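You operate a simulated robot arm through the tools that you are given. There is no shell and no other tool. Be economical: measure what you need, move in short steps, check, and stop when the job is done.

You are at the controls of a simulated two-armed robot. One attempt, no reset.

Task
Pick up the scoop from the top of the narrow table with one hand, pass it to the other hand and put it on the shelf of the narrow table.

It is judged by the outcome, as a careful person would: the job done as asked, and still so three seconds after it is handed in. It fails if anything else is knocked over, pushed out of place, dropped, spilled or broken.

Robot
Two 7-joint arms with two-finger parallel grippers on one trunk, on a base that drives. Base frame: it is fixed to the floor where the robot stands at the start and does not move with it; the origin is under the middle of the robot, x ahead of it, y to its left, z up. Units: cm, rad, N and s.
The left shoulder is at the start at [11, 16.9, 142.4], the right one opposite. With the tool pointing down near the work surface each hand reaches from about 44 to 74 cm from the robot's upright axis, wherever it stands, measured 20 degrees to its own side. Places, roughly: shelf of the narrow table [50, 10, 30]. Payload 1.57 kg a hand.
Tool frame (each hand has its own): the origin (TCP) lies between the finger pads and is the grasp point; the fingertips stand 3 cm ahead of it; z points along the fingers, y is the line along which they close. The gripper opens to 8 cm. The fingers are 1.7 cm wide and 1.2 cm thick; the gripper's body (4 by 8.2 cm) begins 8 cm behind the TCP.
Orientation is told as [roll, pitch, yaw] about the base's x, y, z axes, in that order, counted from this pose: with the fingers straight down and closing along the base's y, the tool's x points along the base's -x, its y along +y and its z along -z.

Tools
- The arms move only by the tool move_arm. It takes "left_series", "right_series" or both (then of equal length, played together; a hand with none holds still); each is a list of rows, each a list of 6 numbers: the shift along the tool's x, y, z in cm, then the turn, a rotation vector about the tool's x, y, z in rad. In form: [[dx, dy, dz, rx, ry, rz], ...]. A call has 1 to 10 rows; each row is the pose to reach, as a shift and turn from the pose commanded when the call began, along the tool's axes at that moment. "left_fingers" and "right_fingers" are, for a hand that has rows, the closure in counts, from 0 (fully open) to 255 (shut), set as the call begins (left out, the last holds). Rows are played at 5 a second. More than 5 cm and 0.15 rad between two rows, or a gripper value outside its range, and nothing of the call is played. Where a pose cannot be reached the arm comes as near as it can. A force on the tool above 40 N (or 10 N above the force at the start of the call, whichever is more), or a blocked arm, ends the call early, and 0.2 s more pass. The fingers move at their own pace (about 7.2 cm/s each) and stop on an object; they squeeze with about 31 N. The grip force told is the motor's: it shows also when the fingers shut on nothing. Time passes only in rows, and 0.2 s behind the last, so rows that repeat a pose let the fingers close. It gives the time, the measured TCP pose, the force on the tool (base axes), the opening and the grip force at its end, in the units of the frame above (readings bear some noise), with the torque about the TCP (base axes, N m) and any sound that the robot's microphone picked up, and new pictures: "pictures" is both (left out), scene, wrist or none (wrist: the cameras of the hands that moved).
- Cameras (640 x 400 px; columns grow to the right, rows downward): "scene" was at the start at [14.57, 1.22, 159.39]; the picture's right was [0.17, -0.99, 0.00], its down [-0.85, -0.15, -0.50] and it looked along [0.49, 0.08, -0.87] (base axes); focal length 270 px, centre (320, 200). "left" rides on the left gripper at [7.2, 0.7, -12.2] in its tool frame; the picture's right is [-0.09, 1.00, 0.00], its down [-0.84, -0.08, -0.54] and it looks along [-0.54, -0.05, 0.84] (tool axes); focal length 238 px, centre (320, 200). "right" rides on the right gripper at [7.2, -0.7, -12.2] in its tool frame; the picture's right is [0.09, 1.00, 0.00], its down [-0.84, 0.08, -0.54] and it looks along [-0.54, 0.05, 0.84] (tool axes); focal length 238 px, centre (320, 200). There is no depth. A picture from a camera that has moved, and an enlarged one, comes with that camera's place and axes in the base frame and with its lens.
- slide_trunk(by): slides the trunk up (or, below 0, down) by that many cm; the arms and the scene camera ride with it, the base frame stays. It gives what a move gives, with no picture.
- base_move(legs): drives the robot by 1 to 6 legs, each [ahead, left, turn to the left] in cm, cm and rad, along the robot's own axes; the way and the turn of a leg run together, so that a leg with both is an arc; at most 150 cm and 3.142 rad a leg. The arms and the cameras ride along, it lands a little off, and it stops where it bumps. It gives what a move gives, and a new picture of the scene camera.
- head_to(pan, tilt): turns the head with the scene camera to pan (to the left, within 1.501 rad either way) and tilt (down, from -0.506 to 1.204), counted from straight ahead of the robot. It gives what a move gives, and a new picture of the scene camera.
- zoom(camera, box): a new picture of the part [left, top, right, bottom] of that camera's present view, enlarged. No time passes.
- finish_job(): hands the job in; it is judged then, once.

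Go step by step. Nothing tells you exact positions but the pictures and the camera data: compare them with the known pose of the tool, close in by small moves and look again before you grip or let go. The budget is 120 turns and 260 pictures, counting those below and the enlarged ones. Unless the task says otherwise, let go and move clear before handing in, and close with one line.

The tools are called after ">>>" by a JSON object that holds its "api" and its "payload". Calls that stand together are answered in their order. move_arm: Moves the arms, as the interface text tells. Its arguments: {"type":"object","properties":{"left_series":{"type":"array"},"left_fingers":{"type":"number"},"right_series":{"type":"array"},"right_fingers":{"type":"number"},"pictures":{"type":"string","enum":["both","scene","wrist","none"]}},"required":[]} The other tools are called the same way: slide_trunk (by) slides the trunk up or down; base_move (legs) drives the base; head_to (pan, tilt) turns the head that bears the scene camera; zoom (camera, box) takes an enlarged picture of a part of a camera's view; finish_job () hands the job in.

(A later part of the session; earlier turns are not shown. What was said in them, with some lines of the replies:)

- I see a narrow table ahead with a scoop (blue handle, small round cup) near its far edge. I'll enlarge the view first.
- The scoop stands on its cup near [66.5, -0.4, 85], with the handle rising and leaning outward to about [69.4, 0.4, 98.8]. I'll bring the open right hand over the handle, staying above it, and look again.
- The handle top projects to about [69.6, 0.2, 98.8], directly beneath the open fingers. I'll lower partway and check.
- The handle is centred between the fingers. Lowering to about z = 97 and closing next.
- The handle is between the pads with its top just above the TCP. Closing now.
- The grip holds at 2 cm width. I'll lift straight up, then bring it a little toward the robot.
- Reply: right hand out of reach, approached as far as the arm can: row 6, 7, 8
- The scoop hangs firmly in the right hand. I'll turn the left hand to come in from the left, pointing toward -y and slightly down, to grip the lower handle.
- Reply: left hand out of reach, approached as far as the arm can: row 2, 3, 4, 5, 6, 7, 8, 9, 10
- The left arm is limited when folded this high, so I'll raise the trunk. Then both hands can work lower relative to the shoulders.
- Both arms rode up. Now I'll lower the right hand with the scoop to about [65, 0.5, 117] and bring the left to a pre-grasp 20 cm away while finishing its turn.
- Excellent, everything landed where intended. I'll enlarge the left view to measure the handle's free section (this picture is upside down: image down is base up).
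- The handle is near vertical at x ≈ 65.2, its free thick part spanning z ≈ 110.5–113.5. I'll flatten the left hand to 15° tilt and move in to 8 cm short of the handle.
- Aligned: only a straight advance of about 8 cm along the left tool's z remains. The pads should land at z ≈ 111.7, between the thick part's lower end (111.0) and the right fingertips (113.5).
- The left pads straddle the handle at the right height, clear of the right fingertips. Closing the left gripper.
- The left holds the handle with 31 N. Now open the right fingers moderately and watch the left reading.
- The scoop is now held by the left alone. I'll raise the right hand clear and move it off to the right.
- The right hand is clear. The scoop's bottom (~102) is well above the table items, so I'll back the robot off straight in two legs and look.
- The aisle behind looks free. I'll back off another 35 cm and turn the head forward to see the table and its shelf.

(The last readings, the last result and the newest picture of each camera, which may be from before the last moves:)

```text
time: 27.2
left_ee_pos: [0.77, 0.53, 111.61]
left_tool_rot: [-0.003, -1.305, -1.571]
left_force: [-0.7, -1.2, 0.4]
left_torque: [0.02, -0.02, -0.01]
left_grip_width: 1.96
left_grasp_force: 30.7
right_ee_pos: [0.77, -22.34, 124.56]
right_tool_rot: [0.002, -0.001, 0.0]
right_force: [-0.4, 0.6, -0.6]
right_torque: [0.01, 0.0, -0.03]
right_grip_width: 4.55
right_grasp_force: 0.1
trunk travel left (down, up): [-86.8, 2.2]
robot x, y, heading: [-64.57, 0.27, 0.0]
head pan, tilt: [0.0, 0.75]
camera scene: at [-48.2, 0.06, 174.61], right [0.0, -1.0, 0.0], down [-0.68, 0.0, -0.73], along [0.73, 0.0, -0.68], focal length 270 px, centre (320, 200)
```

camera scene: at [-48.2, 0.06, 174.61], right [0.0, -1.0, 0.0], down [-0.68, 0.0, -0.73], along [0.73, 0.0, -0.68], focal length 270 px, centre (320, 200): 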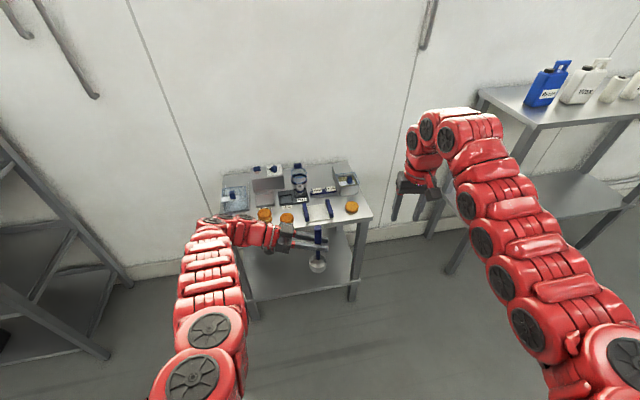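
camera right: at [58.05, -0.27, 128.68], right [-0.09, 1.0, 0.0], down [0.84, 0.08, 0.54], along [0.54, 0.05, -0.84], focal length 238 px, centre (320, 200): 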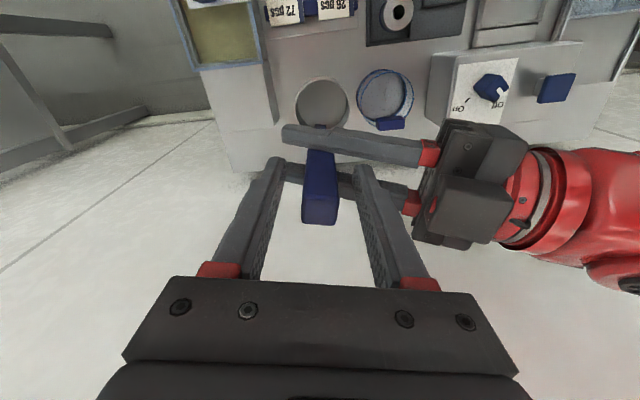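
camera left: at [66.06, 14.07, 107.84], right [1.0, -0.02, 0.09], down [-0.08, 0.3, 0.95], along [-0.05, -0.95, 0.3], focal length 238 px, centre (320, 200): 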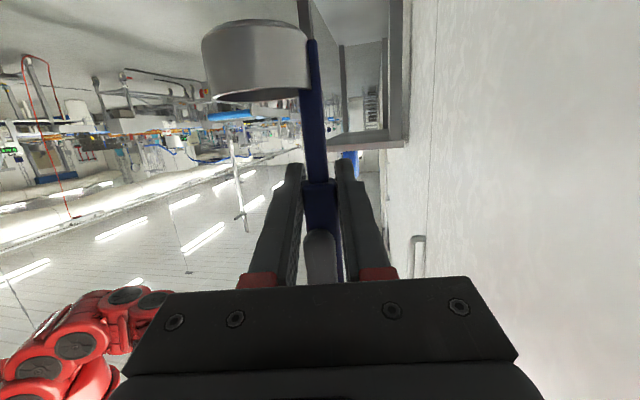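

The shelf is visible and empty, at about z = 30, with the table's near edge around x = 27–40. I'll back off another 8 cm, move the right hand out to the side, then lower the trunk.

>>> {"api": "move_arm", "payload": {"right_series": [[0, -4.7, 0, 0, 0, 0], [0, -9.4, 1, 0, 0, 0], [0, -14, 2, 0, 0, 0], [0, -18.5, 3, 0, 0, 0], [0, -23, 4, 0, 0, 0], [0, -27.5, 5, 0, 0, 0], [0, -27.5, 5, 0, 0, 0]], "pictures": "none"}}

>>> {"api": "base_move", "payload": {"legs": [[-8, 0, 0]]}}

>>> {"api": "slide_trunk", "payload": {"by": -55}}

>>> {"api": "head_to", "payload": {"pan": 0, "tilt": 0.6}}

```text
time: 28.8
left_ee_pos: [0.73, 0.48, 111.82]
left_tool_rot: [0.001, -1.306, -1.576]
left_force: [0.2, -0.2, -0.4]
left_torque: [0.01, -0.02, 0.01]
left_grip_width: 1.95
left_grasp_force: 31.2
right_ee_pos: [-0.22, -48.33, 119.83]
right_tool_rot: [-0.001, -0.004, 0.0]
right_force: [0.6, -0.7, 0.4]
right_torque: [0.01, -0.03, -0.01]
right_grip_width: 4.54
right_grasp_force: 0.0
right hand out of reach, approached as far as the arm can: row 6, 7
trunk travel left (down, up): [-86.8, 2.2]
robot x, y, heading: [-64.65, 0.08, -0.005]
head pan, tilt: [0.0, 0.75]
```

```text
time: 29.8
left_ee_pos: [-6.87, 0.48, 111.61]
left_tool_rot: [-0.01, -1.307, -1.563]
left_force: [-0.1, -0.3, -1.9]
left_torque: [-0.01, -0.06, 0.02]
left_grip_width: 2.0
left_grasp_force: 31.1
right_ee_pos: [-7.73, -48.54, 119.6]
right_tool_rot: [0.001, 0.003, 0.001]
right_force: [0.5, 0.2, 0.7]
right_torque: [-0.02, 0.04, -0.02]
right_grip_width: 4.56
right_grasp_force: 0.1
trunk travel left (down, up): [-86.8, 2.2]
robot x, y, heading: [-72.41, 0.17, 0.001]
head pan, tilt: [0.0, 0.75]
camera scene: at [-55.75, 0.04, 174.56], right [0.0, -1.0, 0.0], down [-0.68, 0.0, -0.73], along [0.73, 0.0, -0.68], focal length 270 px, centre (320, 200)
```

scene: 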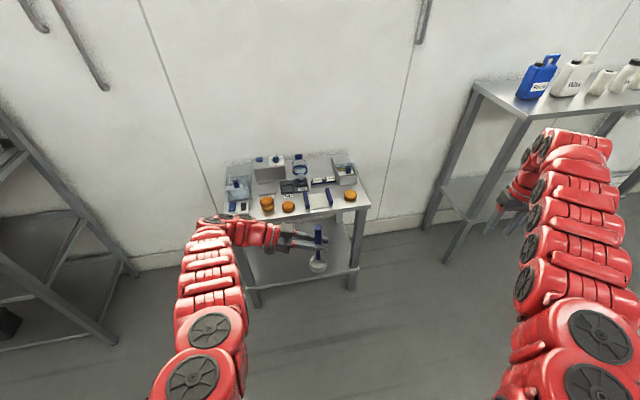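

```text
refused: -55 is not a number from -40 to 40
```

```text
time: 30.5
left_ee_pos: [-7.2, 0.52, 111.8]
left_tool_rot: [0.004, -1.307, -1.578]
left_force: [-0.9, 0.5, -0.7]
left_torque: [0.01, -0.01, 0.01]
left_grip_width: 1.96
left_grasp_force: 31.5
right_ee_pos: [-8.2, -48.39, 119.85]
right_tool_rot: [0.002, 0.0, 0.0]
right_force: [-1.2, -0.3, -0.1]
right_torque: [0.02, -0.02, -0.02]
right_grip_width: 4.55
right_grasp_force: 0.2
trunk travel left (down, up): [-86.8, 2.2]
robot x, y, heading: [-72.31, -0.2, 0.001]
head pan, tilt: [0.0, 0.6]
camera scene: at [-55.8, 0.06, 175.92], right [0.0, -1.0, 0.0], down [-0.56, 0.0, -0.83], along [0.83, 0.0, -0.56], focal length 270 px, centre (320, 200)
```

scene: 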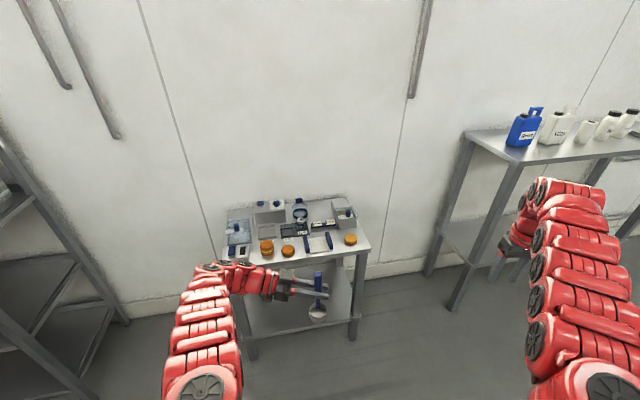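

The trunk moves in steps of at most 40, so I'll lower it in two slides.

>>> {"api": "slide_trunk", "payload": {"by": -35}}

>>> {"api": "slide_trunk", "payload": {"by": -20}}

>>> {"api": "head_to", "payload": {"pan": 0, "tilt": 0.5}}

```text
time: 34.0
left_ee_pos: [-7.13, 0.41, 76.64]
left_tool_rot: [0.0, -1.307, -1.572]
left_force: [0.1, -0.1, -1.2]
left_torque: [0.01, -0.01, -0.04]
left_grip_width: 1.95
left_grasp_force: 31.0
right_ee_pos: [-8.1, -48.43, 84.83]
right_tool_rot: [0.002, 0.002, -0.001]
right_force: [-0.3, -0.4, 0.1]
right_torque: [0.0, -0.02, -0.01]
right_grip_width: 4.54
right_grasp_force: 0.0
trunk travel left (down, up): [-51.8, 37.2]
robot x, y, heading: [-72.4, -0.28, -0.0]
head pan, tilt: [0.0, 0.6]
```

```text
time: 36.1
left_ee_pos: [-7.09, 0.42, 56.61]
left_tool_rot: [0.001, -1.309, -1.573]
left_force: [-0.4, -0.2, -1.6]
left_torque: [0.01, 0.01, 0.03]
left_grip_width: 1.96
left_grasp_force: 30.9
right_ee_pos: [-8.07, -48.42, 64.84]
right_tool_rot: [0.002, 0.0, 0.0]
right_force: [-0.3, 0.2, -0.1]
right_torque: [0.0, 0.0, 0.0]
right_grip_width: 4.55
right_grasp_force: 0.1
trunk travel left (down, up): [-31.8, 57.2]
robot x, y, heading: [-72.76, 0.13, 0.001]
head pan, tilt: [0.0, 0.6]
```

```text
time: 36.8
left_ee_pos: [-7.11, 0.34, 56.75]
left_tool_rot: [0.001, -1.307, -1.573]
left_force: [0.7, -0.6, -1.5]
left_torque: [-0.03, -0.04, 0.03]
left_grip_width: 1.96
left_grasp_force: 30.9
right_ee_pos: [-8.05, -48.31, 64.79]
right_tool_rot: [0.002, 0.0, -0.001]
right_force: [0.5, 0.0, -0.6]
right_torque: [-0.02, 0.01, -0.04]
right_grip_width: 4.55
right_grasp_force: 0.1
trunk travel left (down, up): [-31.8, 57.2]
robot x, y, heading: [-72.03, -0.09, 0.002]
head pan, tilt: [0.0, 0.499]
camera scene: at [-55.33, 0.06, 121.81], right [0.0, -1.0, 0.0], down [-0.48, 0.0, -0.88], along [0.88, 0.0, -0.48], focal length 270 px, centre (320, 200)
```

scene: 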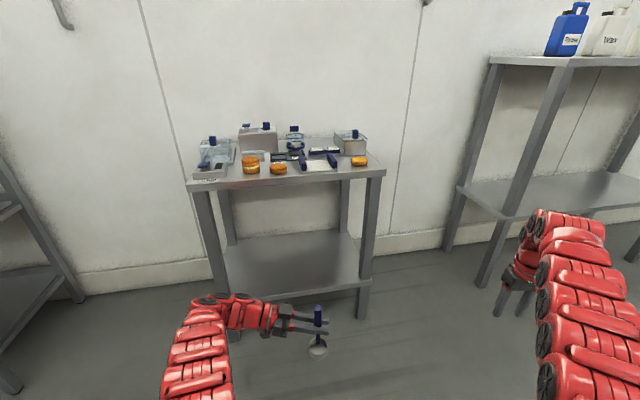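

Clear view: the table's near edge runs from about [26, 44] to [35, -23], and the shelf lies at z ≈ 30 between the legs (y ≈ -18..38), empty. I'll swing the left hand about the vertical to point forward, keeping the scoop upright.

>>> {"api": "move_arm", "payload": {"left_series": [[1.09, 0.9, -0.7, -0.1381, 0, -0.037], [2.18, 1.8, -1.4, -0.2762, 0, -0.074], [3.27, 2.7, -2.1, -0.4143, 0, -0.111], [4.36, 3.6, -2.8, -0.5524, 0, -0.148], [5.45, 4.5, -3.5, -0.6905, 0, -0.185], [6.54, 5.4, -4.2, -0.8286, 0, -0.222], [7.63, 6.3, -4.9, -0.9667, 0, -0.259], [8.72, 7.2, -5.6, -1.1048, 0, -0.296], [9.81, 8.1, -6.3, -1.2429, 0, -0.333], [10.9, 9, -7, -1.381, 0, -0.37]]}}

```text
time: 39.0
left_ee_pos: [1.84, 9.92, 47.92]
left_tool_rot: [0.007, -1.309, -0.152]
left_force: [0.3, 0.5, -1.4]
left_torque: [0.03, 0.0, -0.01]
left_grip_width: 1.97
left_grasp_force: 31.0
left hand out of reach, approached as far as the arm can: row 7, 8, 9
right_ee_pos: [-8.13, -48.45, 64.75]
right_tool_rot: [0.003, -0.001, 0.001]
right_force: [0.9, 0.2, 0.0]
right_torque: [0.05, -0.04, -0.01]
right_grip_width: 4.55
right_grasp_force: 0.0
trunk travel left (down, up): [-31.8, 57.2]
robot x, y, heading: [-72.4, -0.07, -0.003]
head pan, tilt: [0.0, 0.499]
camera scene: at [-55.32, 0.05, 121.81], right [0.0, -1.0, 0.0], down [-0.48, 0.0, -0.88], along [0.88, 0.0, -0.48], focal length 270 px, centre (320, 200)
camera left: at [-11.5, 12.47, 44.1], right [0.17, 0.98, 0.09], down [-0.31, -0.04, 0.95], along [0.93, -0.19, 0.3], focal length 238 px, centre (320, 200)
```

scene: 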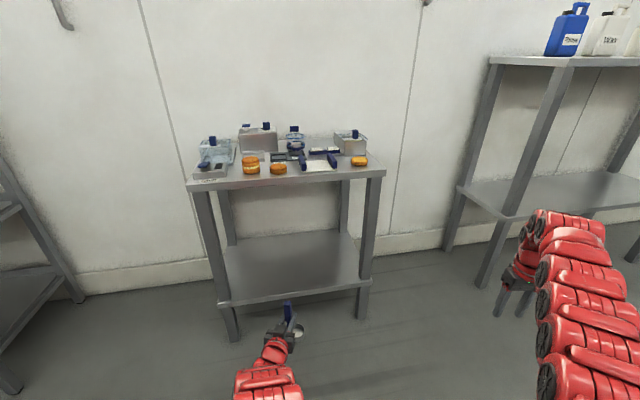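
left: 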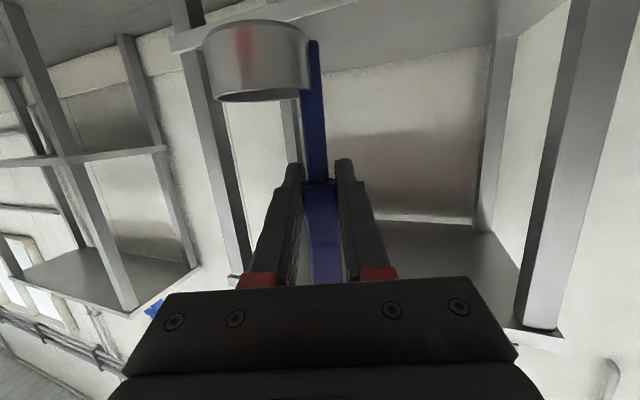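

The hand now points forward with the scoop upright, low in front of the opening. I'll check the left arm's shape before driving in.

>>> {"api": "head_to", "payload": {"pan": 0.2, "tilt": 0.95}}

```text
time: 39.9
left_ee_pos: [1.98, 9.92, 48.03]
left_tool_rot: [0.008, -1.308, -0.15]
left_force: [-1.2, 0.3, -1.0]
left_torque: [0.01, 0.02, 0.04]
left_grip_width: 1.96
left_grasp_force: 30.8
right_ee_pos: [-8.12, -48.39, 64.89]
right_tool_rot: [0.001, -0.001, -0.001]
right_force: [-0.1, -0.1, -0.6]
right_torque: [0.0, 0.01, -0.01]
right_grip_width: 4.55
right_grasp_force: 0.1
trunk travel left (down, up): [-31.8, 57.2]
robot x, y, heading: [-72.32, 0.06, 0.002]
head pan, tilt: [0.201, 0.949]
camera scene: at [-57.3, 1.51, 118.07], right [0.2, -0.98, 0.0], down [-0.8, -0.16, -0.58], along [0.57, 0.12, -0.81], focal length 270 px, centre (320, 200)
```

scene: 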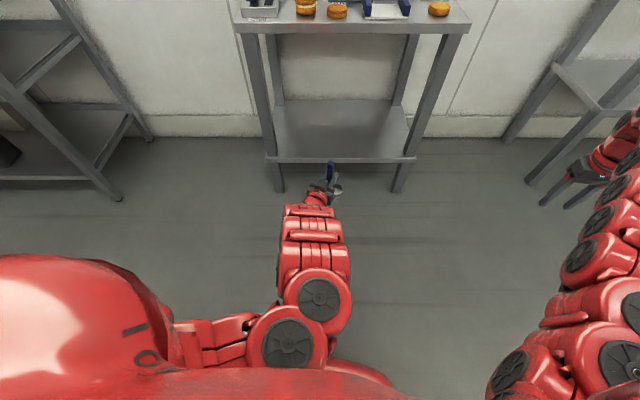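

The forearm runs low from the elbow, so it will fit below the table top. I'll drive forward in two steps, checking between.

>>> {"api": "base_move", "payload": {"legs": [[24, 0, 0]]}}

>>> {"api": "move_arm", "payload": {"left_series": [[0, 0, 0, 0, 0, 0]], "pictures": "wrist"}}

```text
time: 41.7
left_ee_pos: [26.18, 9.99, 48.12]
left_tool_rot: [0.007, -1.307, -0.151]
left_force: [0.0, -0.2, -0.8]
left_torque: [0.03, 0.01, -0.03]
left_grip_width: 1.96
left_grasp_force: 31.3
right_ee_pos: [16.18, -48.42, 64.67]
right_tool_rot: [0.001, 0.0, -0.002]
right_force: [0.2, -0.9, 0.1]
right_torque: [0.0, 0.01, 0.01]
right_grip_width: 4.54
right_grasp_force: 0.1
trunk travel left (down, up): [-31.8, 57.2]
robot x, y, heading: [-48.45, -0.13, 0.002]
head pan, tilt: [0.201, 0.949]
camera scene: at [-32.96, 1.51, 118.05], right [0.2, -0.98, 0.0], down [-0.8, -0.16, -0.58], along [0.57, 0.12, -0.81], focal length 270 px, centre (320, 200)
```

scene: 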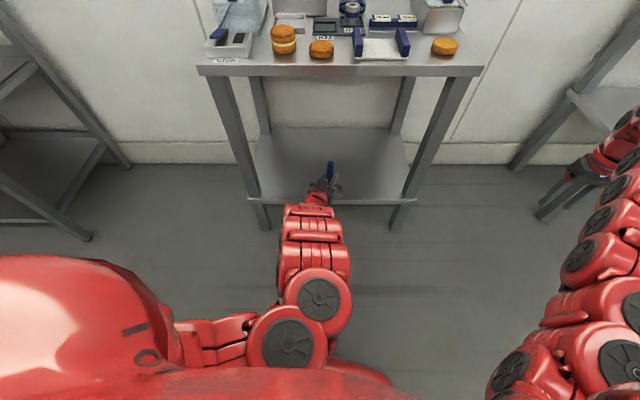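

```text
time: 42.1
left_ee_pos: [26.19, 9.95, 48.0]
left_tool_rot: [0.007, -1.31, -0.15]
left_force: [-0.2, -0.1, -1.3]
left_torque: [0.06, 0.02, -0.01]
left_grip_width: 1.98
left_grasp_force: 30.7
right_ee_pos: [16.27, -48.29, 64.67]
right_tool_rot: [0.001, -0.001, 0.003]
right_force: [-0.8, -0.9, -0.2]
right_torque: [0.01, 0.02, 0.01]
right_grip_width: 4.55
right_grasp_force: 0.1
trunk travel left (down, up): [-31.8, 57.2]
robot x, y, heading: [-48.18, 0.1, 0.001]
head pan, tilt: [0.201, 0.949]
camera left: at [12.81, 12.5, 44.12], right [0.17, 0.98, 0.09], down [-0.32, -0.03, 0.95], along [0.93, -0.19, 0.3], focal length 238 px, centre (320, 200)
```

left: 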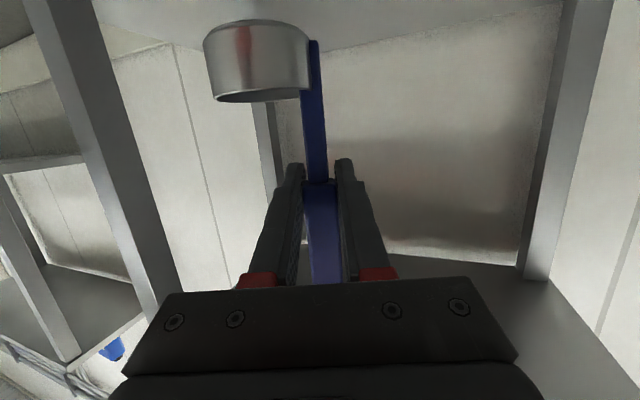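

The scoop is at the shelf's front edge, midway between the legs and above the shelf. I'll drive in 18 cm more.

>>> {"api": "base_move", "payload": {"legs": [[18, 0, 0]]}}

>>> {"api": "move_arm", "payload": {"left_series": [[0, 0, 0, 0, 0, 0]], "pictures": "wrist"}}

```text
time: 43.6
left_ee_pos: [44.11, 10.0, 47.94]
left_tool_rot: [0.006, -1.308, -0.15]
left_force: [-0.8, 0.8, -1.5]
left_torque: [0.02, 0.0, -0.01]
left_grip_width: 1.97
left_grasp_force: 30.8
right_ee_pos: [34.25, -48.41, 64.74]
right_tool_rot: [0.001, 0.001, 0.003]
right_force: [0.5, -1.3, 0.1]
right_torque: [0.01, 0.01, 0.02]
right_grip_width: 4.55
right_grasp_force: 0.0
trunk travel left (down, up): [-31.8, 57.2]
robot x, y, heading: [-30.38, -0.3, -0.001]
head pan, tilt: [0.201, 0.949]
camera scene: at [-15.06, 1.51, 118.04], right [0.2, -0.98, 0.0], down [-0.8, -0.16, -0.58], along [0.57, 0.12, -0.81], focal length 270 px, centre (320, 200)
```

scene: 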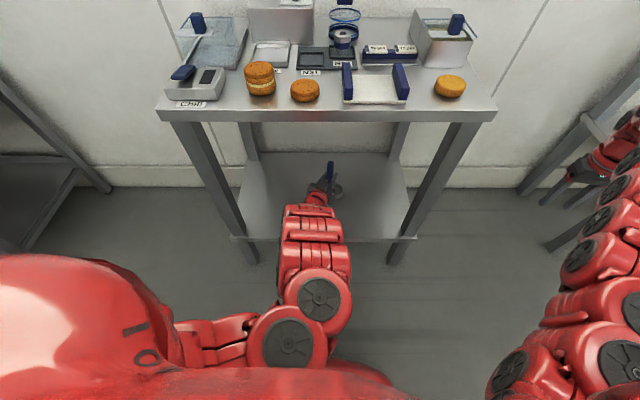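

```text
time: 44.0
left_ee_pos: [44.08, 10.11, 48.05]
left_tool_rot: [0.008, -1.308, -0.151]
left_force: [-0.2, -0.2, -1.7]
left_torque: [0.04, 0.02, 0.03]
left_grip_width: 1.98
left_grasp_force: 31.0
right_ee_pos: [34.02, -48.43, 64.76]
right_tool_rot: [0.003, 0.002, 0.0]
right_force: [-0.1, -1.1, 0.3]
right_torque: [-0.01, 0.0, -0.01]
right_grip_width: 4.54
right_grasp_force: 0.1
trunk travel left (down, up): [-31.8, 57.2]
robot x, y, heading: [-30.26, 0.19, -0.002]
head pan, tilt: [0.201, 0.949]
camera left: at [30.7, 12.5, 44.12], right [0.17, 0.98, 0.09], down [-0.31, -0.03, 0.95], along [0.93, -0.19, 0.3], focal length 238 px, centre (320, 200)
```

left: 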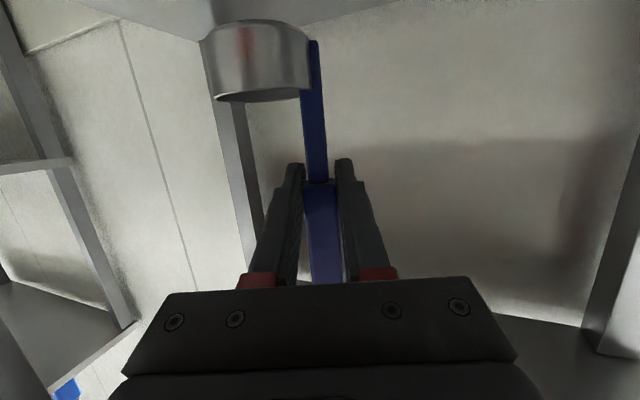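

The scoop is now about 14 cm inside the shelf's edge. I'll lower most of the way with the trunk, then finish by arm with force checks.

>>> {"api": "slide_trunk", "payload": {"by": -6.5}}

>>> {"api": "zoom", "payload": {"camera": "scene", "box": [220, 110, 440, 250]}}

>>> {"api": "zoom", "payload": {"camera": "left", "box": [160, 0, 480, 200]}}

```text
time: 45.0
left_ee_pos: [44.08, 10.03, 41.52]
left_tool_rot: [0.007, -1.309, -0.149]
left_force: [-0.1, -0.4, -1.8]
left_torque: [0.03, 0.01, -0.02]
left_grip_width: 1.96
left_grasp_force: 30.5
right_ee_pos: [34.08, -48.27, 58.32]
right_tool_rot: [0.002, 0.001, 0.001]
right_force: [-0.1, 0.5, -0.5]
right_torque: [0.0, 0.02, 0.01]
right_grip_width: 4.56
right_grasp_force: 0.1
trunk travel left (down, up): [-25.3, 63.7]
robot x, y, heading: [-30.18, -0.13, 0.001]
head pan, tilt: [0.201, 0.949]
```

```text
2.86 times, centred on (330, 180) of scene
camera zoom: at [-15.17, 1.53, 111.57], right [0.2, -0.98, 0.0], down [-0.8, -0.16, -0.58], along [0.57, 0.12, -0.81], focal length 773 px, centre (291, 257)
```

zoom: 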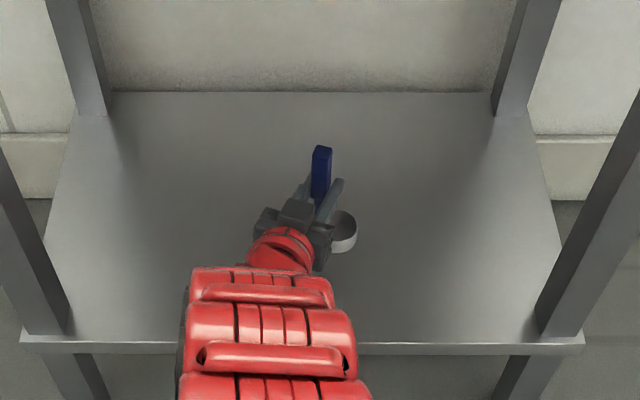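

```text
2.00 times, centred on (320, 100) of left
camera zoom: at [30.67, 12.51, 37.64], right [0.17, 0.98, 0.09], down [-0.32, -0.03, 0.95], along [0.93, -0.19, 0.3], focal length 477 px, centre (320, 400)
```

zoom: 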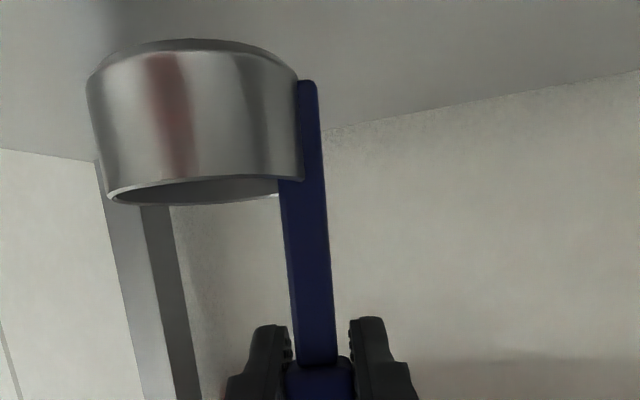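

Nearly down. I'll lower by arm in half-centimetre rows and watch the vertical force.

>>> {"api": "move_arm", "payload": {"left_series": [[0.48, 0, 0.13, 0, 0, 0], [0.97, 0, 0.26, 0, 0, 0], [1.45, 0, 0.39, 0, 0, 0], [1.45, 0, 0.39, 0, 0, 0]], "pictures": "wrist"}}

```text
time: 46.0
left_ee_pos: [44.14, 9.96, 39.91]
left_tool_rot: [0.006, -1.31, -0.148]
left_force: [-0.2, -0.8, -1.5]
left_torque: [0.02, 0.0, -0.02]
left_grip_width: 1.98
left_grasp_force: 31.0
right_ee_pos: [34.13, -48.43, 58.29]
right_tool_rot: [0.001, 0.002, 0.003]
right_force: [-0.6, 1.2, -1.4]
right_torque: [0.0, -0.04, -0.01]
right_grip_width: 4.54
right_grasp_force: 0.1
trunk travel left (down, up): [-25.3, 63.7]
robot x, y, heading: [-30.16, -0.31, -0.003]
head pan, tilt: [0.201, 0.949]
camera left: at [30.67, 12.52, 36.13], right [0.17, 0.98, 0.09], down [-0.31, -0.03, 0.95], along [0.93, -0.19, 0.3], focal length 238 px, centre (320, 200)
```

left: 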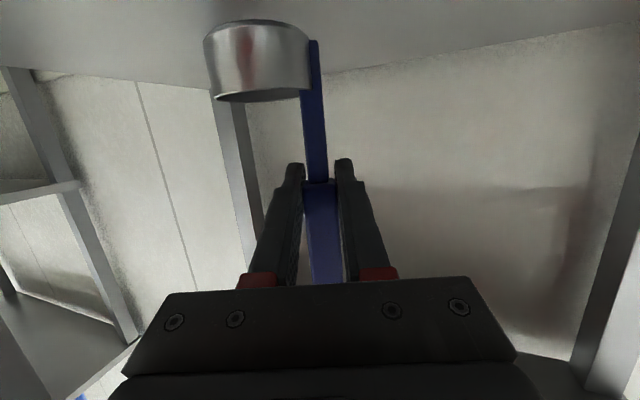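

No contact yet; continuing in smaller rows.

>>> {"api": "move_arm", "payload": {"left_series": [[0.24, 0, 0.065, 0, 0, 0], [0.48, 0, 0.13, 0, 0, 0], [0.72, 0, 0.19, 0, 0, 0], [0.72, 0, 0.19, 0, 0, 0]], "pictures": "none"}}

>>> {"api": "move_arm", "payload": {"left_series": [[0.15, 0, 0.04, 0, 0, 0], [0.29, 0, 0.08, 0, 0, 0], [0.29, 0, 0.08, 0, 0, 0]], "pictures": "wrist"}}

>>> {"api": "zoom", "payload": {"camera": "scene", "box": [280, 130, 380, 210]}}

```text
time: 47.0
left_ee_pos: [43.97, 9.98, 39.26]
left_tool_rot: [0.007, -1.309, -0.149]
left_force: [0.6, 0.6, -0.4]
left_torque: [0.04, -0.03, -0.01]
left_grip_width: 1.98
left_grasp_force: 31.3
right_ee_pos: [34.03, -48.4, 58.2]
right_tool_rot: [0.003, 0.001, 0.001]
right_force: [0.7, 0.1, -1.0]
right_torque: [0.01, 0.03, -0.03]
right_grip_width: 4.54
right_grasp_force: 0.1
trunk travel left (down, up): [-25.3, 63.7]
robot x, y, heading: [-30.19, 0.13, -0.001]
head pan, tilt: [0.201, 0.949]
```

```text
time: 47.8
left_ee_pos: [44.13, 10.09, 38.87]
left_tool_rot: [0.008, -1.308, -0.148]
left_force: [-0.1, 0.0, -1.8]
left_torque: [0.03, -0.02, 0.03]
left_grip_width: 1.95
left_grasp_force: 31.0
right_ee_pos: [34.17, -48.36, 58.31]
right_tool_rot: [0.002, 0.0, 0.002]
right_force: [0.2, -0.8, 0.5]
right_torque: [0.0, 0.01, 0.0]
right_grip_width: 4.56
right_grasp_force: 0.0
trunk travel left (down, up): [-25.3, 63.7]
robot x, y, heading: [-30.28, -0.17, 0.002]
head pan, tilt: [0.201, 0.949]
camera left: at [30.67, 12.49, 35.07], right [0.17, 0.98, 0.09], down [-0.31, -0.03, 0.95], along [0.93, -0.19, 0.3], focal length 238 px, centre (320, 200)
```

left: 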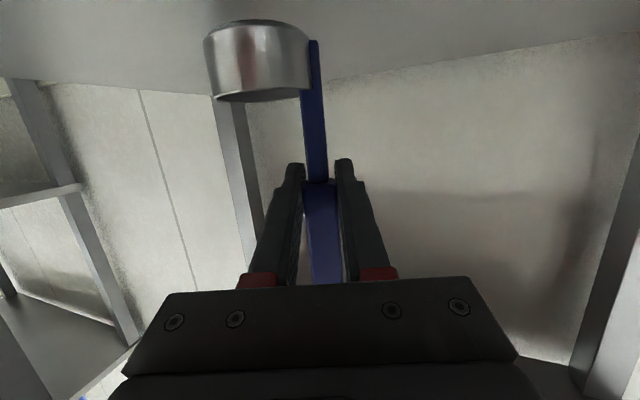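

```text
5.00 times, centred on (330, 170) of scene
camera zoom: at [-15.14, 1.52, 111.56], right [0.2, -0.98, 0.0], down [-0.8, -0.16, -0.58], along [0.57, 0.12, -0.81], focal length 1352 px, centre (270, 350)
```

zoom: 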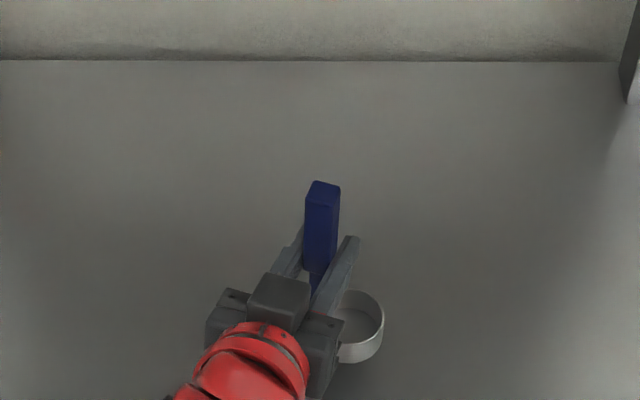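

From the wrist view the shelf appears nearer z ≈ 28, so there's a bit more to go. Continuing down gently.

>>> {"api": "move_arm", "payload": {"left_series": [[0.29, 0, 0.08, 0, 0, 0], [0.58, 0, 0.155, 0, 0, 0], [0.77, 0, 0.2, 0, 0, 0], [0.77, 0, 0.2, 0, 0, 0]], "pictures": "none"}}

>>> {"api": "move_arm", "payload": {"left_series": [[0.15, 0, 0.04, 0, 0, 0], [0.29, 0, 0.08, 0, 0, 0], [0.29, 0, 0.08, 0, 0, 0]], "pictures": "wrist"}}

>>> {"api": "zoom", "payload": {"camera": "scene", "box": [280, 130, 380, 210]}}

```text
time: 48.8
left_ee_pos: [44.03, 9.92, 38.16]
left_tool_rot: [0.008, -1.308, -0.15]
left_force: [0.4, -0.7, -1.7]
left_torque: [-0.03, 0.0, -0.03]
left_grip_width: 1.98
left_grasp_force: 31.1
right_ee_pos: [34.0, -48.34, 58.21]
right_tool_rot: [0.003, 0.0, 0.002]
right_force: [0.2, 0.3, -0.3]
right_torque: [-0.01, 0.02, -0.07]
right_grip_width: 4.54
right_grasp_force: 0.0
trunk travel left (down, up): [-25.3, 63.7]
robot x, y, heading: [-30.24, -0.01, 0.0]
head pan, tilt: [0.201, 0.949]
```

```text
time: 49.6
left_ee_pos: [44.06, 9.98, 37.86]
left_tool_rot: [0.007, -1.309, -0.149]
left_force: [0.2, 1.0, -1.4]
left_torque: [0.0, -0.03, 0.0]
left_grip_width: 1.96
left_grasp_force: 31.0
right_ee_pos: [34.0, -48.4, 58.32]
right_tool_rot: [0.001, -0.001, 0.002]
right_force: [-0.1, 0.2, 0.1]
right_torque: [-0.02, -0.01, -0.01]
right_grip_width: 4.57
right_grasp_force: 0.1
trunk travel left (down, up): [-25.3, 63.7]
robot x, y, heading: [-30.38, -0.01, -0.004]
head pan, tilt: [0.201, 0.949]
camera left: at [30.68, 12.54, 33.96], right [0.17, 0.98, 0.09], down [-0.32, -0.03, 0.95], along [0.93, -0.19, 0.3], focal length 238 px, centre (320, 200)
```

left: 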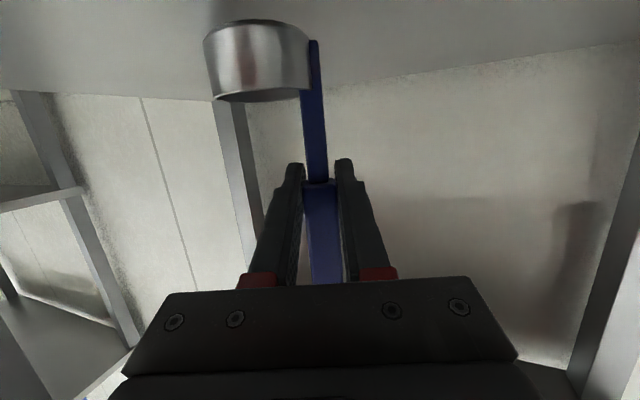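

```text
5.00 times, centred on (330, 170) of scene
camera zoom: at [-15.14, 1.52, 111.56], right [0.2, -0.98, 0.0], down [-0.8, -0.16, -0.58], along [0.57, 0.12, -0.81], focal length 1352 px, centre (270, 350)
```

zoom: 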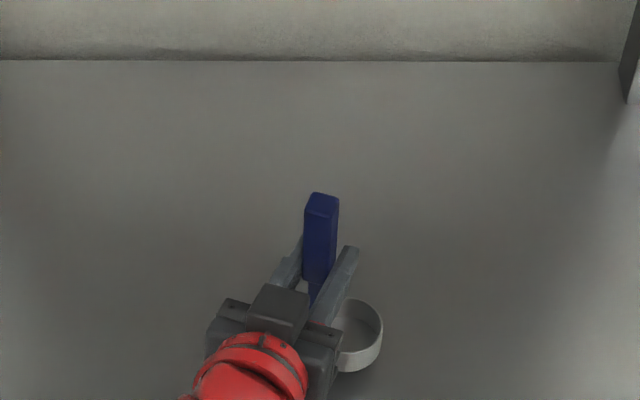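

The cup bottom is still about 1–2 cm above the shelf. I'll continue lowering, still watching force.

>>> {"api": "move_arm", "payload": {"left_series": [[0.29, 0, 0.08, 0, 0, 0], [0.58, 0, 0.155, 0, 0, 0], [0.77, 0, 0.2, 0, 0, 0], [0.77, 0, 0.2, 0, 0, 0]], "pictures": "none"}}

>>> {"api": "move_arm", "payload": {"left_series": [[0.2, 0, 0.05, 0, 0, 0], [0.39, 0, 0.1, 0, 0, 0], [0.39, 0, 0.1, 0, 0, 0]], "pictures": "none"}}

>>> {"api": "move_arm", "payload": {"left_series": [[0.2, 0, 0.05, 0, 0, 0], [0.29, 0, 0.08, 0, 0, 0], [0.29, 0, 0.08, 0, 0, 0]], "pictures": "wrist"}}

```text
time: 50.6
left_ee_pos: [44.13, 10.05, 37.15]
left_tool_rot: [0.008, -1.308, -0.153]
left_force: [-0.6, 0.2, -1.2]
left_torque: [0.01, 0.0, 0.0]
left_grip_width: 1.95
left_grasp_force: 30.8
right_ee_pos: [34.19, -48.39, 58.24]
right_tool_rot: [0.001, 0.0, 0.002]
right_force: [0.4, -0.9, -0.1]
right_torque: [0.05, 0.02, 0.02]
right_grip_width: 4.58
right_grasp_force: 0.1
trunk travel left (down, up): [-25.3, 63.7]
robot x, y, heading: [-30.3, 0.11, -0.002]
head pan, tilt: [0.201, 0.949]
```

```text
time: 51.4
left_ee_pos: [44.13, 10.04, 37.05]
left_tool_rot: [0.006, -1.309, -0.15]
left_force: [0.2, 0.7, -1.2]
left_torque: [0.0, 0.02, 0.02]
left_grip_width: 1.96
left_grasp_force: 31.3
left hand out of reach, approached as far as the arm can: row 2, 3
right_ee_pos: [34.08, -48.38, 58.25]
right_tool_rot: [0.002, 0.002, 0.002]
right_force: [1.3, -0.4, 0.7]
right_torque: [-0.03, 0.01, -0.01]
right_grip_width: 4.56
right_grasp_force: 0.0
trunk travel left (down, up): [-25.3, 63.7]
robot x, y, heading: [-30.43, -0.14, -0.003]
head pan, tilt: [0.201, 0.949]
```

```text
time: 52.2
left_ee_pos: [44.11, 10.15, 37.02]
left_tool_rot: [0.007, -1.309, -0.15]
left_force: [0.7, 0.6, -0.7]
left_torque: [0.04, 0.03, 0.01]
left_grip_width: 1.94
left_grasp_force: 30.4
left hand out of reach, approached as far as the arm can: row 2, 3
right_ee_pos: [34.07, -48.4, 58.21]
right_tool_rot: [0.003, 0.0, 0.002]
right_force: [-0.9, 0.2, 0.0]
right_torque: [0.01, -0.02, 0.01]
right_grip_width: 4.54
right_grasp_force: 0.2
trunk travel left (down, up): [-25.3, 63.7]
robot x, y, heading: [-30.07, 0.18, 0.003]
head pan, tilt: [0.201, 0.949]
camera left: at [30.69, 12.65, 33.18], right [0.17, 0.98, 0.09], down [-0.31, -0.03, 0.95], along [0.93, -0.19, 0.3], focal length 238 px, centre (320, 200)
```

left: 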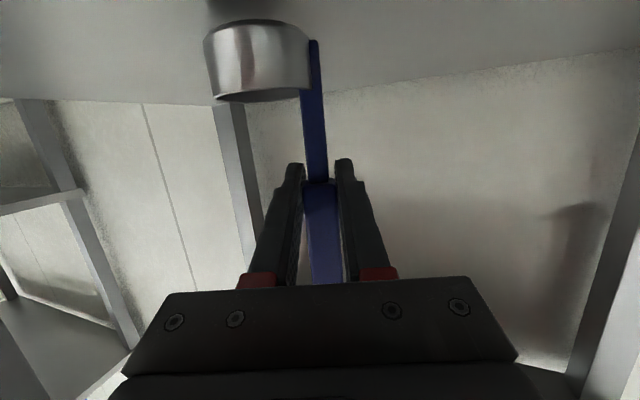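

The arm reached its limit at z = 37. I'll use small trunk slides for the rest, checking force each time.

>>> {"api": "slide_trunk", "payload": {"by": -0.6}}

>>> {"api": "slide_trunk", "payload": {"by": -0.4}}

>>> {"api": "zoom", "payload": {"camera": "left", "box": [160, 0, 480, 200]}}

```text
time: 52.8
left_ee_pos: [44.03, 10.15, 36.48]
left_tool_rot: [0.008, -1.31, -0.149]
left_force: [0.4, -0.4, -1.5]
left_torque: [0.06, -0.01, -0.01]
left_grip_width: 1.96
left_grasp_force: 30.9
right_ee_pos: [34.13, -48.32, 57.62]
right_tool_rot: [0.0, -0.002, 0.001]
right_force: [0.2, 0.0, 0.1]
right_torque: [0.0, -0.02, 0.0]
right_grip_width: 4.55
right_grasp_force: 0.1
trunk travel left (down, up): [-24.7, 64.3]
robot x, y, heading: [-30.43, 0.06, 0.001]
head pan, tilt: [0.201, 0.949]
```

```text
time: 53.3
left_ee_pos: [44.1, 10.15, 36.12]
left_tool_rot: [0.007, -1.308, -0.149]
left_force: [0.3, -0.3, -1.2]
left_torque: [0.04, 0.0, 0.02]
left_grip_width: 1.95
left_grasp_force: 30.8
right_ee_pos: [34.13, -48.31, 57.26]
right_tool_rot: [0.003, -0.002, 0.002]
right_force: [0.6, 0.7, 0.0]
right_torque: [0.03, -0.03, 0.01]
right_grip_width: 4.55
right_grasp_force: 0.1
trunk travel left (down, up): [-24.3, 64.7]
robot x, y, heading: [-30.25, 0.1, 0.004]
head pan, tilt: [0.201, 0.949]
```

```text
2.00 times, centred on (320, 100) of left
camera zoom: at [30.69, 12.64, 32.18], right [0.17, 0.98, 0.09], down [-0.31, -0.03, 0.95], along [0.93, -0.19, 0.3], focal length 477 px, centre (320, 400)
```

zoom: 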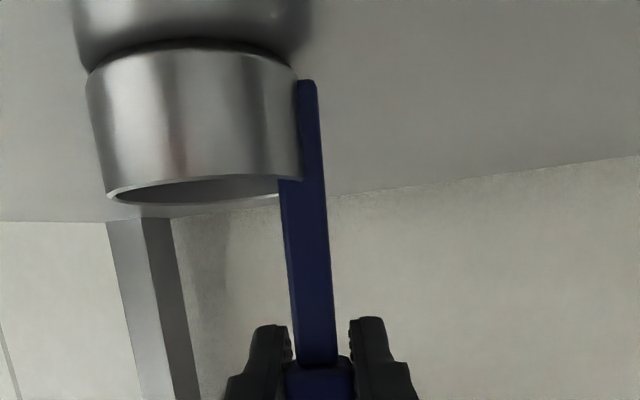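

The cup's reflection nearly touches it, so only a few millimetres remain. Two more tiny slides.

>>> {"api": "slide_trunk", "payload": {"by": -0.2}}

>>> {"api": "zoom", "payload": {"camera": "left", "box": [160, 0, 480, 200]}}

```text
time: 53.8
left_ee_pos: [43.99, 10.2, 36.05]
left_tool_rot: [0.008, -1.314, -0.149]
left_force: [-0.7, 1.5, 8.1]
left_torque: [-0.13, 0.29, -0.06]
left_grip_width: 1.97
left_grasp_force: 30.8
right_ee_pos: [34.02, -48.36, 57.26]
right_tool_rot: [0.001, -0.001, 0.001]
right_force: [0.6, -0.4, -0.9]
right_torque: [0.0, 0.01, 0.0]
right_grip_width: 4.53
right_grasp_force: 0.1
trunk travel left (down, up): [-24.1, 64.9]
robot x, y, heading: [-30.52, -0.01, -0.004]
head pan, tilt: [0.201, 0.949]
```

```text
2.00 times, centred on (320, 100) of left
camera zoom: at [30.74, 12.64, 32.11], right [0.16, 0.98, 0.09], down [-0.32, -0.03, 0.95], along [0.93, -0.18, 0.31], focal length 477 px, centre (320, 400)
```

zoom: 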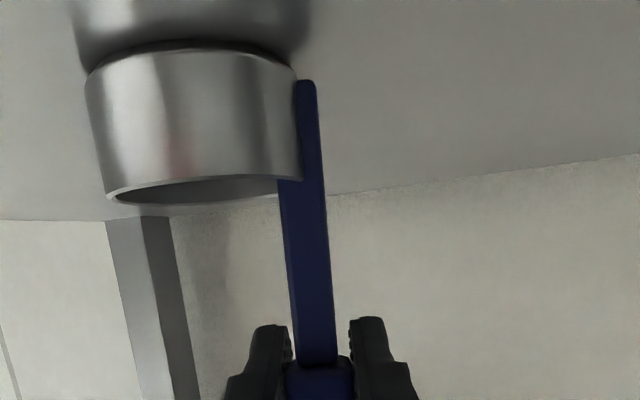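

Contact: about 9 N up, located at the cup, so it rests on the shelf. Now opening the left fingers.

>>> {"api": "move_arm", "payload": {"left_series": [[0, 0, 0, 0, 0, 0], [0, 0, 0, 0, 0, 0], [0, 0, 0, 0, 0, 0]], "left_fingers": 100, "pictures": "wrist"}}

>>> {"api": "zoom", "payload": {"camera": "scene", "box": [280, 130, 380, 210]}}

```text
time: 54.6
left_ee_pos: [44.04, 10.13, 35.97]
left_tool_rot: [0.006, -1.311, -0.151]
left_force: [0.4, -0.1, -0.1]
left_torque: [0.01, 0.0, -0.02]
left_grip_width: 4.86
left_grasp_force: 0.1
right_ee_pos: [34.23, -48.28, 57.11]
right_tool_rot: [0.001, 0.0, 0.002]
right_force: [-0.5, -0.2, 0.1]
right_torque: [-0.02, 0.01, -0.02]
right_grip_width: 4.53
right_grasp_force: 0.0
trunk travel left (down, up): [-24.1, 64.9]
robot x, y, heading: [-30.18, 0.17, -0.001]
head pan, tilt: [0.201, 0.949]
camera left: at [30.69, 12.64, 31.99], right [0.17, 0.98, 0.09], down [-0.31, -0.03, 0.95], along [0.93, -0.19, 0.3], focal length 238 px, centre (320, 200)
```

left: 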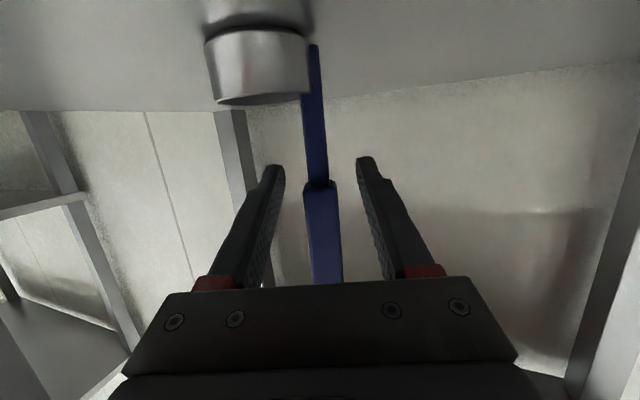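

```text
5.00 times, centred on (330, 170) of scene
camera zoom: at [-15.15, 1.52, 110.36], right [0.2, -0.98, 0.0], down [-0.8, -0.16, -0.58], along [0.57, 0.12, -0.81], focal length 1352 px, centre (270, 350)
```

zoom: 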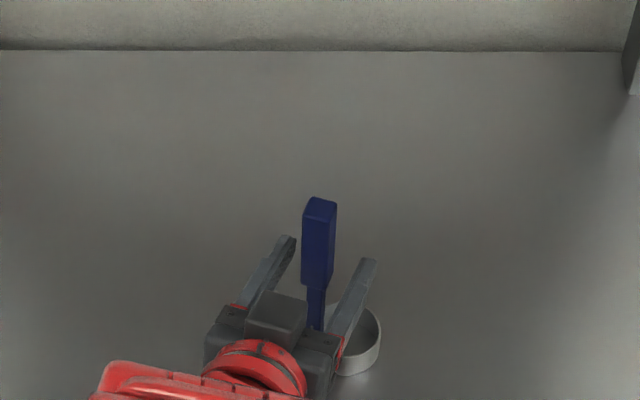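

The scoop stands on its own. I'll open wider, rise 1 cm and back straight out along the hand's pointing direction.

>>> {"api": "move_arm", "payload": {"left_series": [[0, 0, 0, 0, 0, 0], [0, 0, 0, 0, 0, 0]], "left_fingers": 0, "pictures": "none"}}

>>> {"api": "slide_trunk", "payload": {"by": 1}}

>>> {"api": "base_move", "payload": {"legs": [[-12, 1.8, 0]]}}

>>> {"api": "zoom", "payload": {"camera": "left", "box": [0, 0, 640, 400]}}

```text
time: 55.2
left_ee_pos: [44.1, 10.15, 35.97]
left_tool_rot: [0.007, -1.31, -0.151]
left_force: [-0.8, 0.0, -1.0]
left_torque: [0.01, -0.02, -0.03]
left_grip_width: 7.99
left_grasp_force: 0.1
right_ee_pos: [34.04, -48.43, 57.13]
right_tool_rot: [0.002, 0.0, 0.002]
right_force: [-0.2, 0.4, -0.7]
right_torque: [-0.03, -0.01, 0.01]
right_grip_width: 4.58
right_grasp_force: 0.1
trunk travel left (down, up): [-24.1, 64.9]
robot x, y, heading: [-30.37, 0.12, 0.002]
head pan, tilt: [0.201, 0.949]
```

```text
time: 55.8
left_ee_pos: [43.99, 10.09, 36.88]
left_tool_rot: [0.007, -1.31, -0.151]
left_force: [0.1, -0.2, 0.1]
left_torque: [-0.02, 0.02, 0.01]
left_grip_width: 7.99
left_grasp_force: 0.1
right_ee_pos: [34.0, -48.48, 57.99]
right_tool_rot: [0.0, 0.0, 0.003]
right_force: [0.7, 0.3, -0.3]
right_torque: [0.01, -0.01, 0.01]
right_grip_width: 4.57
right_grasp_force: 0.1
trunk travel left (down, up): [-25.1, 63.9]
robot x, y, heading: [-29.97, 0.39, -0.001]
head pan, tilt: [0.201, 0.949]
```

```text
time: 57.0
left_ee_pos: [32.0, 11.97, 36.91]
left_tool_rot: [0.007, -1.308, -0.15]
left_force: [-1.0, -0.2, 0.1]
left_torque: [-0.02, 0.0, -0.01]
left_grip_width: 8.0
left_grasp_force: 0.0
right_ee_pos: [22.0, -46.6, 58.17]
right_tool_rot: [0.002, -0.003, 0.0]
right_force: [0.0, 0.5, 0.7]
right_torque: [-0.01, 0.01, -0.02]
right_grip_width: 4.55
right_grasp_force: 0.1
trunk travel left (down, up): [-25.1, 63.9]
robot x, y, heading: [-42.25, 2.15, 0.004]
head pan, tilt: [0.201, 0.949]
camera scene: at [-27.27, 3.32, 111.38], right [0.2, -0.98, 0.0], down [-0.8, -0.16, -0.58], along [0.57, 0.12, -0.81], focal length 270 px, centre (320, 200)
```

scene: 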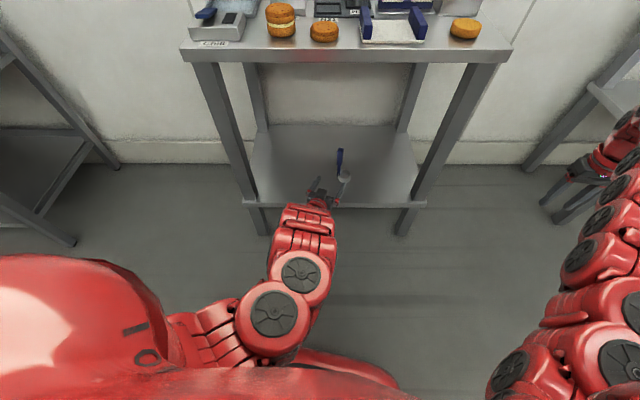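

```text
1.00 times, centred on (320, 200) of left (not enlarged: the box is as wide or as high as the picture)
camera zoom: at [18.64, 14.4, 33.03], right [0.17, 0.98, 0.09], down [-0.32, -0.03, 0.95], along [0.93, -0.19, 0.3], focal length 238 px, centre (320, 200)
```

zoom: 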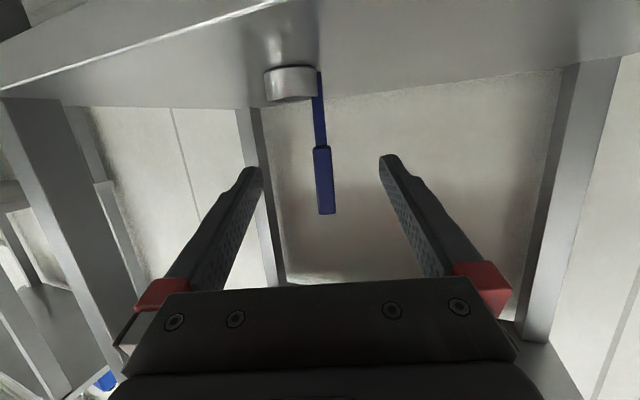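

The scoop stands upright on the shelf and the hand is clear of it. I'll back further out of the table and take a final look.

>>> {"api": "base_move", "payload": {"legs": [[-25, 0, 0]]}}

>>> {"api": "head_to", "payload": {"pan": 0, "tilt": 0.6}}

>>> {"api": "zoom", "payload": {"camera": "scene", "box": [180, 60, 440, 320]}}

```text
time: 58.9
left_ee_pos: [7.11, 11.92, 37.09]
left_tool_rot: [0.006, -1.31, -0.151]
left_force: [0.2, 0.0, 0.4]
left_torque: [0.01, 0.0, -0.01]
left_grip_width: 8.01
left_grasp_force: 0.2
right_ee_pos: [-2.96, -46.58, 58.07]
right_tool_rot: [0.001, -0.001, -0.002]
right_force: [-0.1, -1.2, 0.0]
right_torque: [0.02, 0.0, 0.01]
right_grip_width: 4.53
right_grasp_force: 0.0
trunk travel left (down, up): [-25.1, 63.9]
robot x, y, heading: [-67.31, 1.75, 0.001]
head pan, tilt: [0.201, 0.949]
camera scene: at [-52.15, 3.32, 111.37], right [0.2, -0.98, 0.0], down [-0.8, -0.16, -0.58], along [0.57, 0.12, -0.81], focal length 270 px, centre (320, 200)
```

scene: 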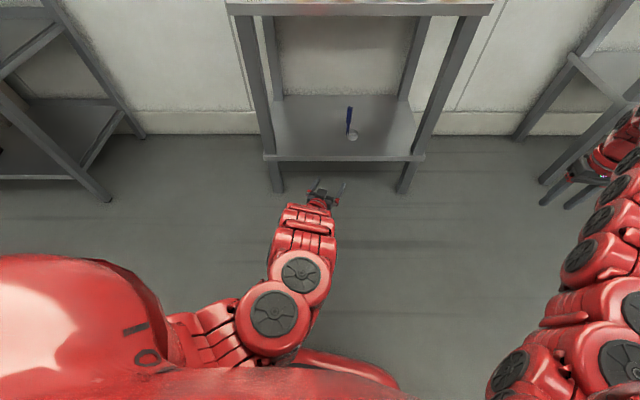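

```text
time: 59.7
left_ee_pos: [7.15, 11.93, 36.86]
left_tool_rot: [0.007, -1.308, -0.151]
left_force: [-0.3, -0.4, 1.2]
left_torque: [-0.01, 0.01, 0.01]
left_grip_width: 8.0
left_grasp_force: 0.1
right_ee_pos: [-2.82, -46.62, 57.99]
right_tool_rot: [0.002, 0.001, 0.001]
right_force: [-0.8, 0.2, -0.4]
right_torque: [0.03, -0.02, -0.02]
right_grip_width: 4.56
right_grasp_force: 0.1
trunk travel left (down, up): [-25.1, 63.9]
robot x, y, heading: [-66.93, 2.23, 0.001]
head pan, tilt: [0.0, 0.6]
camera scene: at [-50.39, 1.86, 114.2], right [0.0, -1.0, 0.0], down [-0.57, 0.0, -0.82], along [0.82, 0.0, -0.57], focal length 270 px, centre (320, 200)
```

scene: 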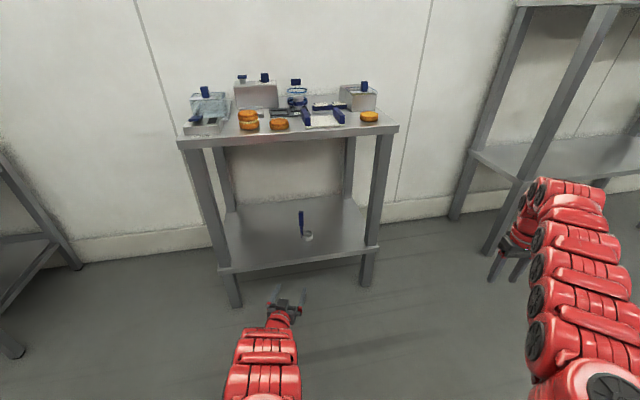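

```text
1.54 times, centred on (310, 190) of scene
camera zoom: at [-50.39, 1.86, 114.2], right [0.0, -1.0, 0.0], down [-0.57, 0.0, -0.82], along [0.82, 0.0, -0.57], focal length 416 px, centre (335, 215)
```

zoom: 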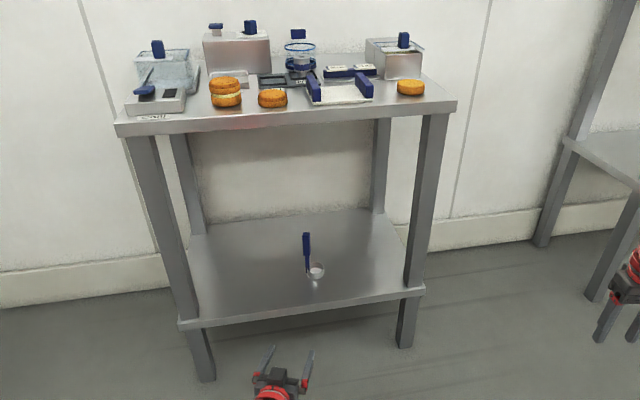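

The scoop stands upright on the shelf, nothing else on the table has moved, and both hands are clear. Handing in.

>>> {"api": "finish_job", "payload": {}}

```text
The job is handed in.
```

The right hand picked up the scoop and passed it to the left, which stood it upright on the shelf of the narrow table; nothing else on the table was disturbed.
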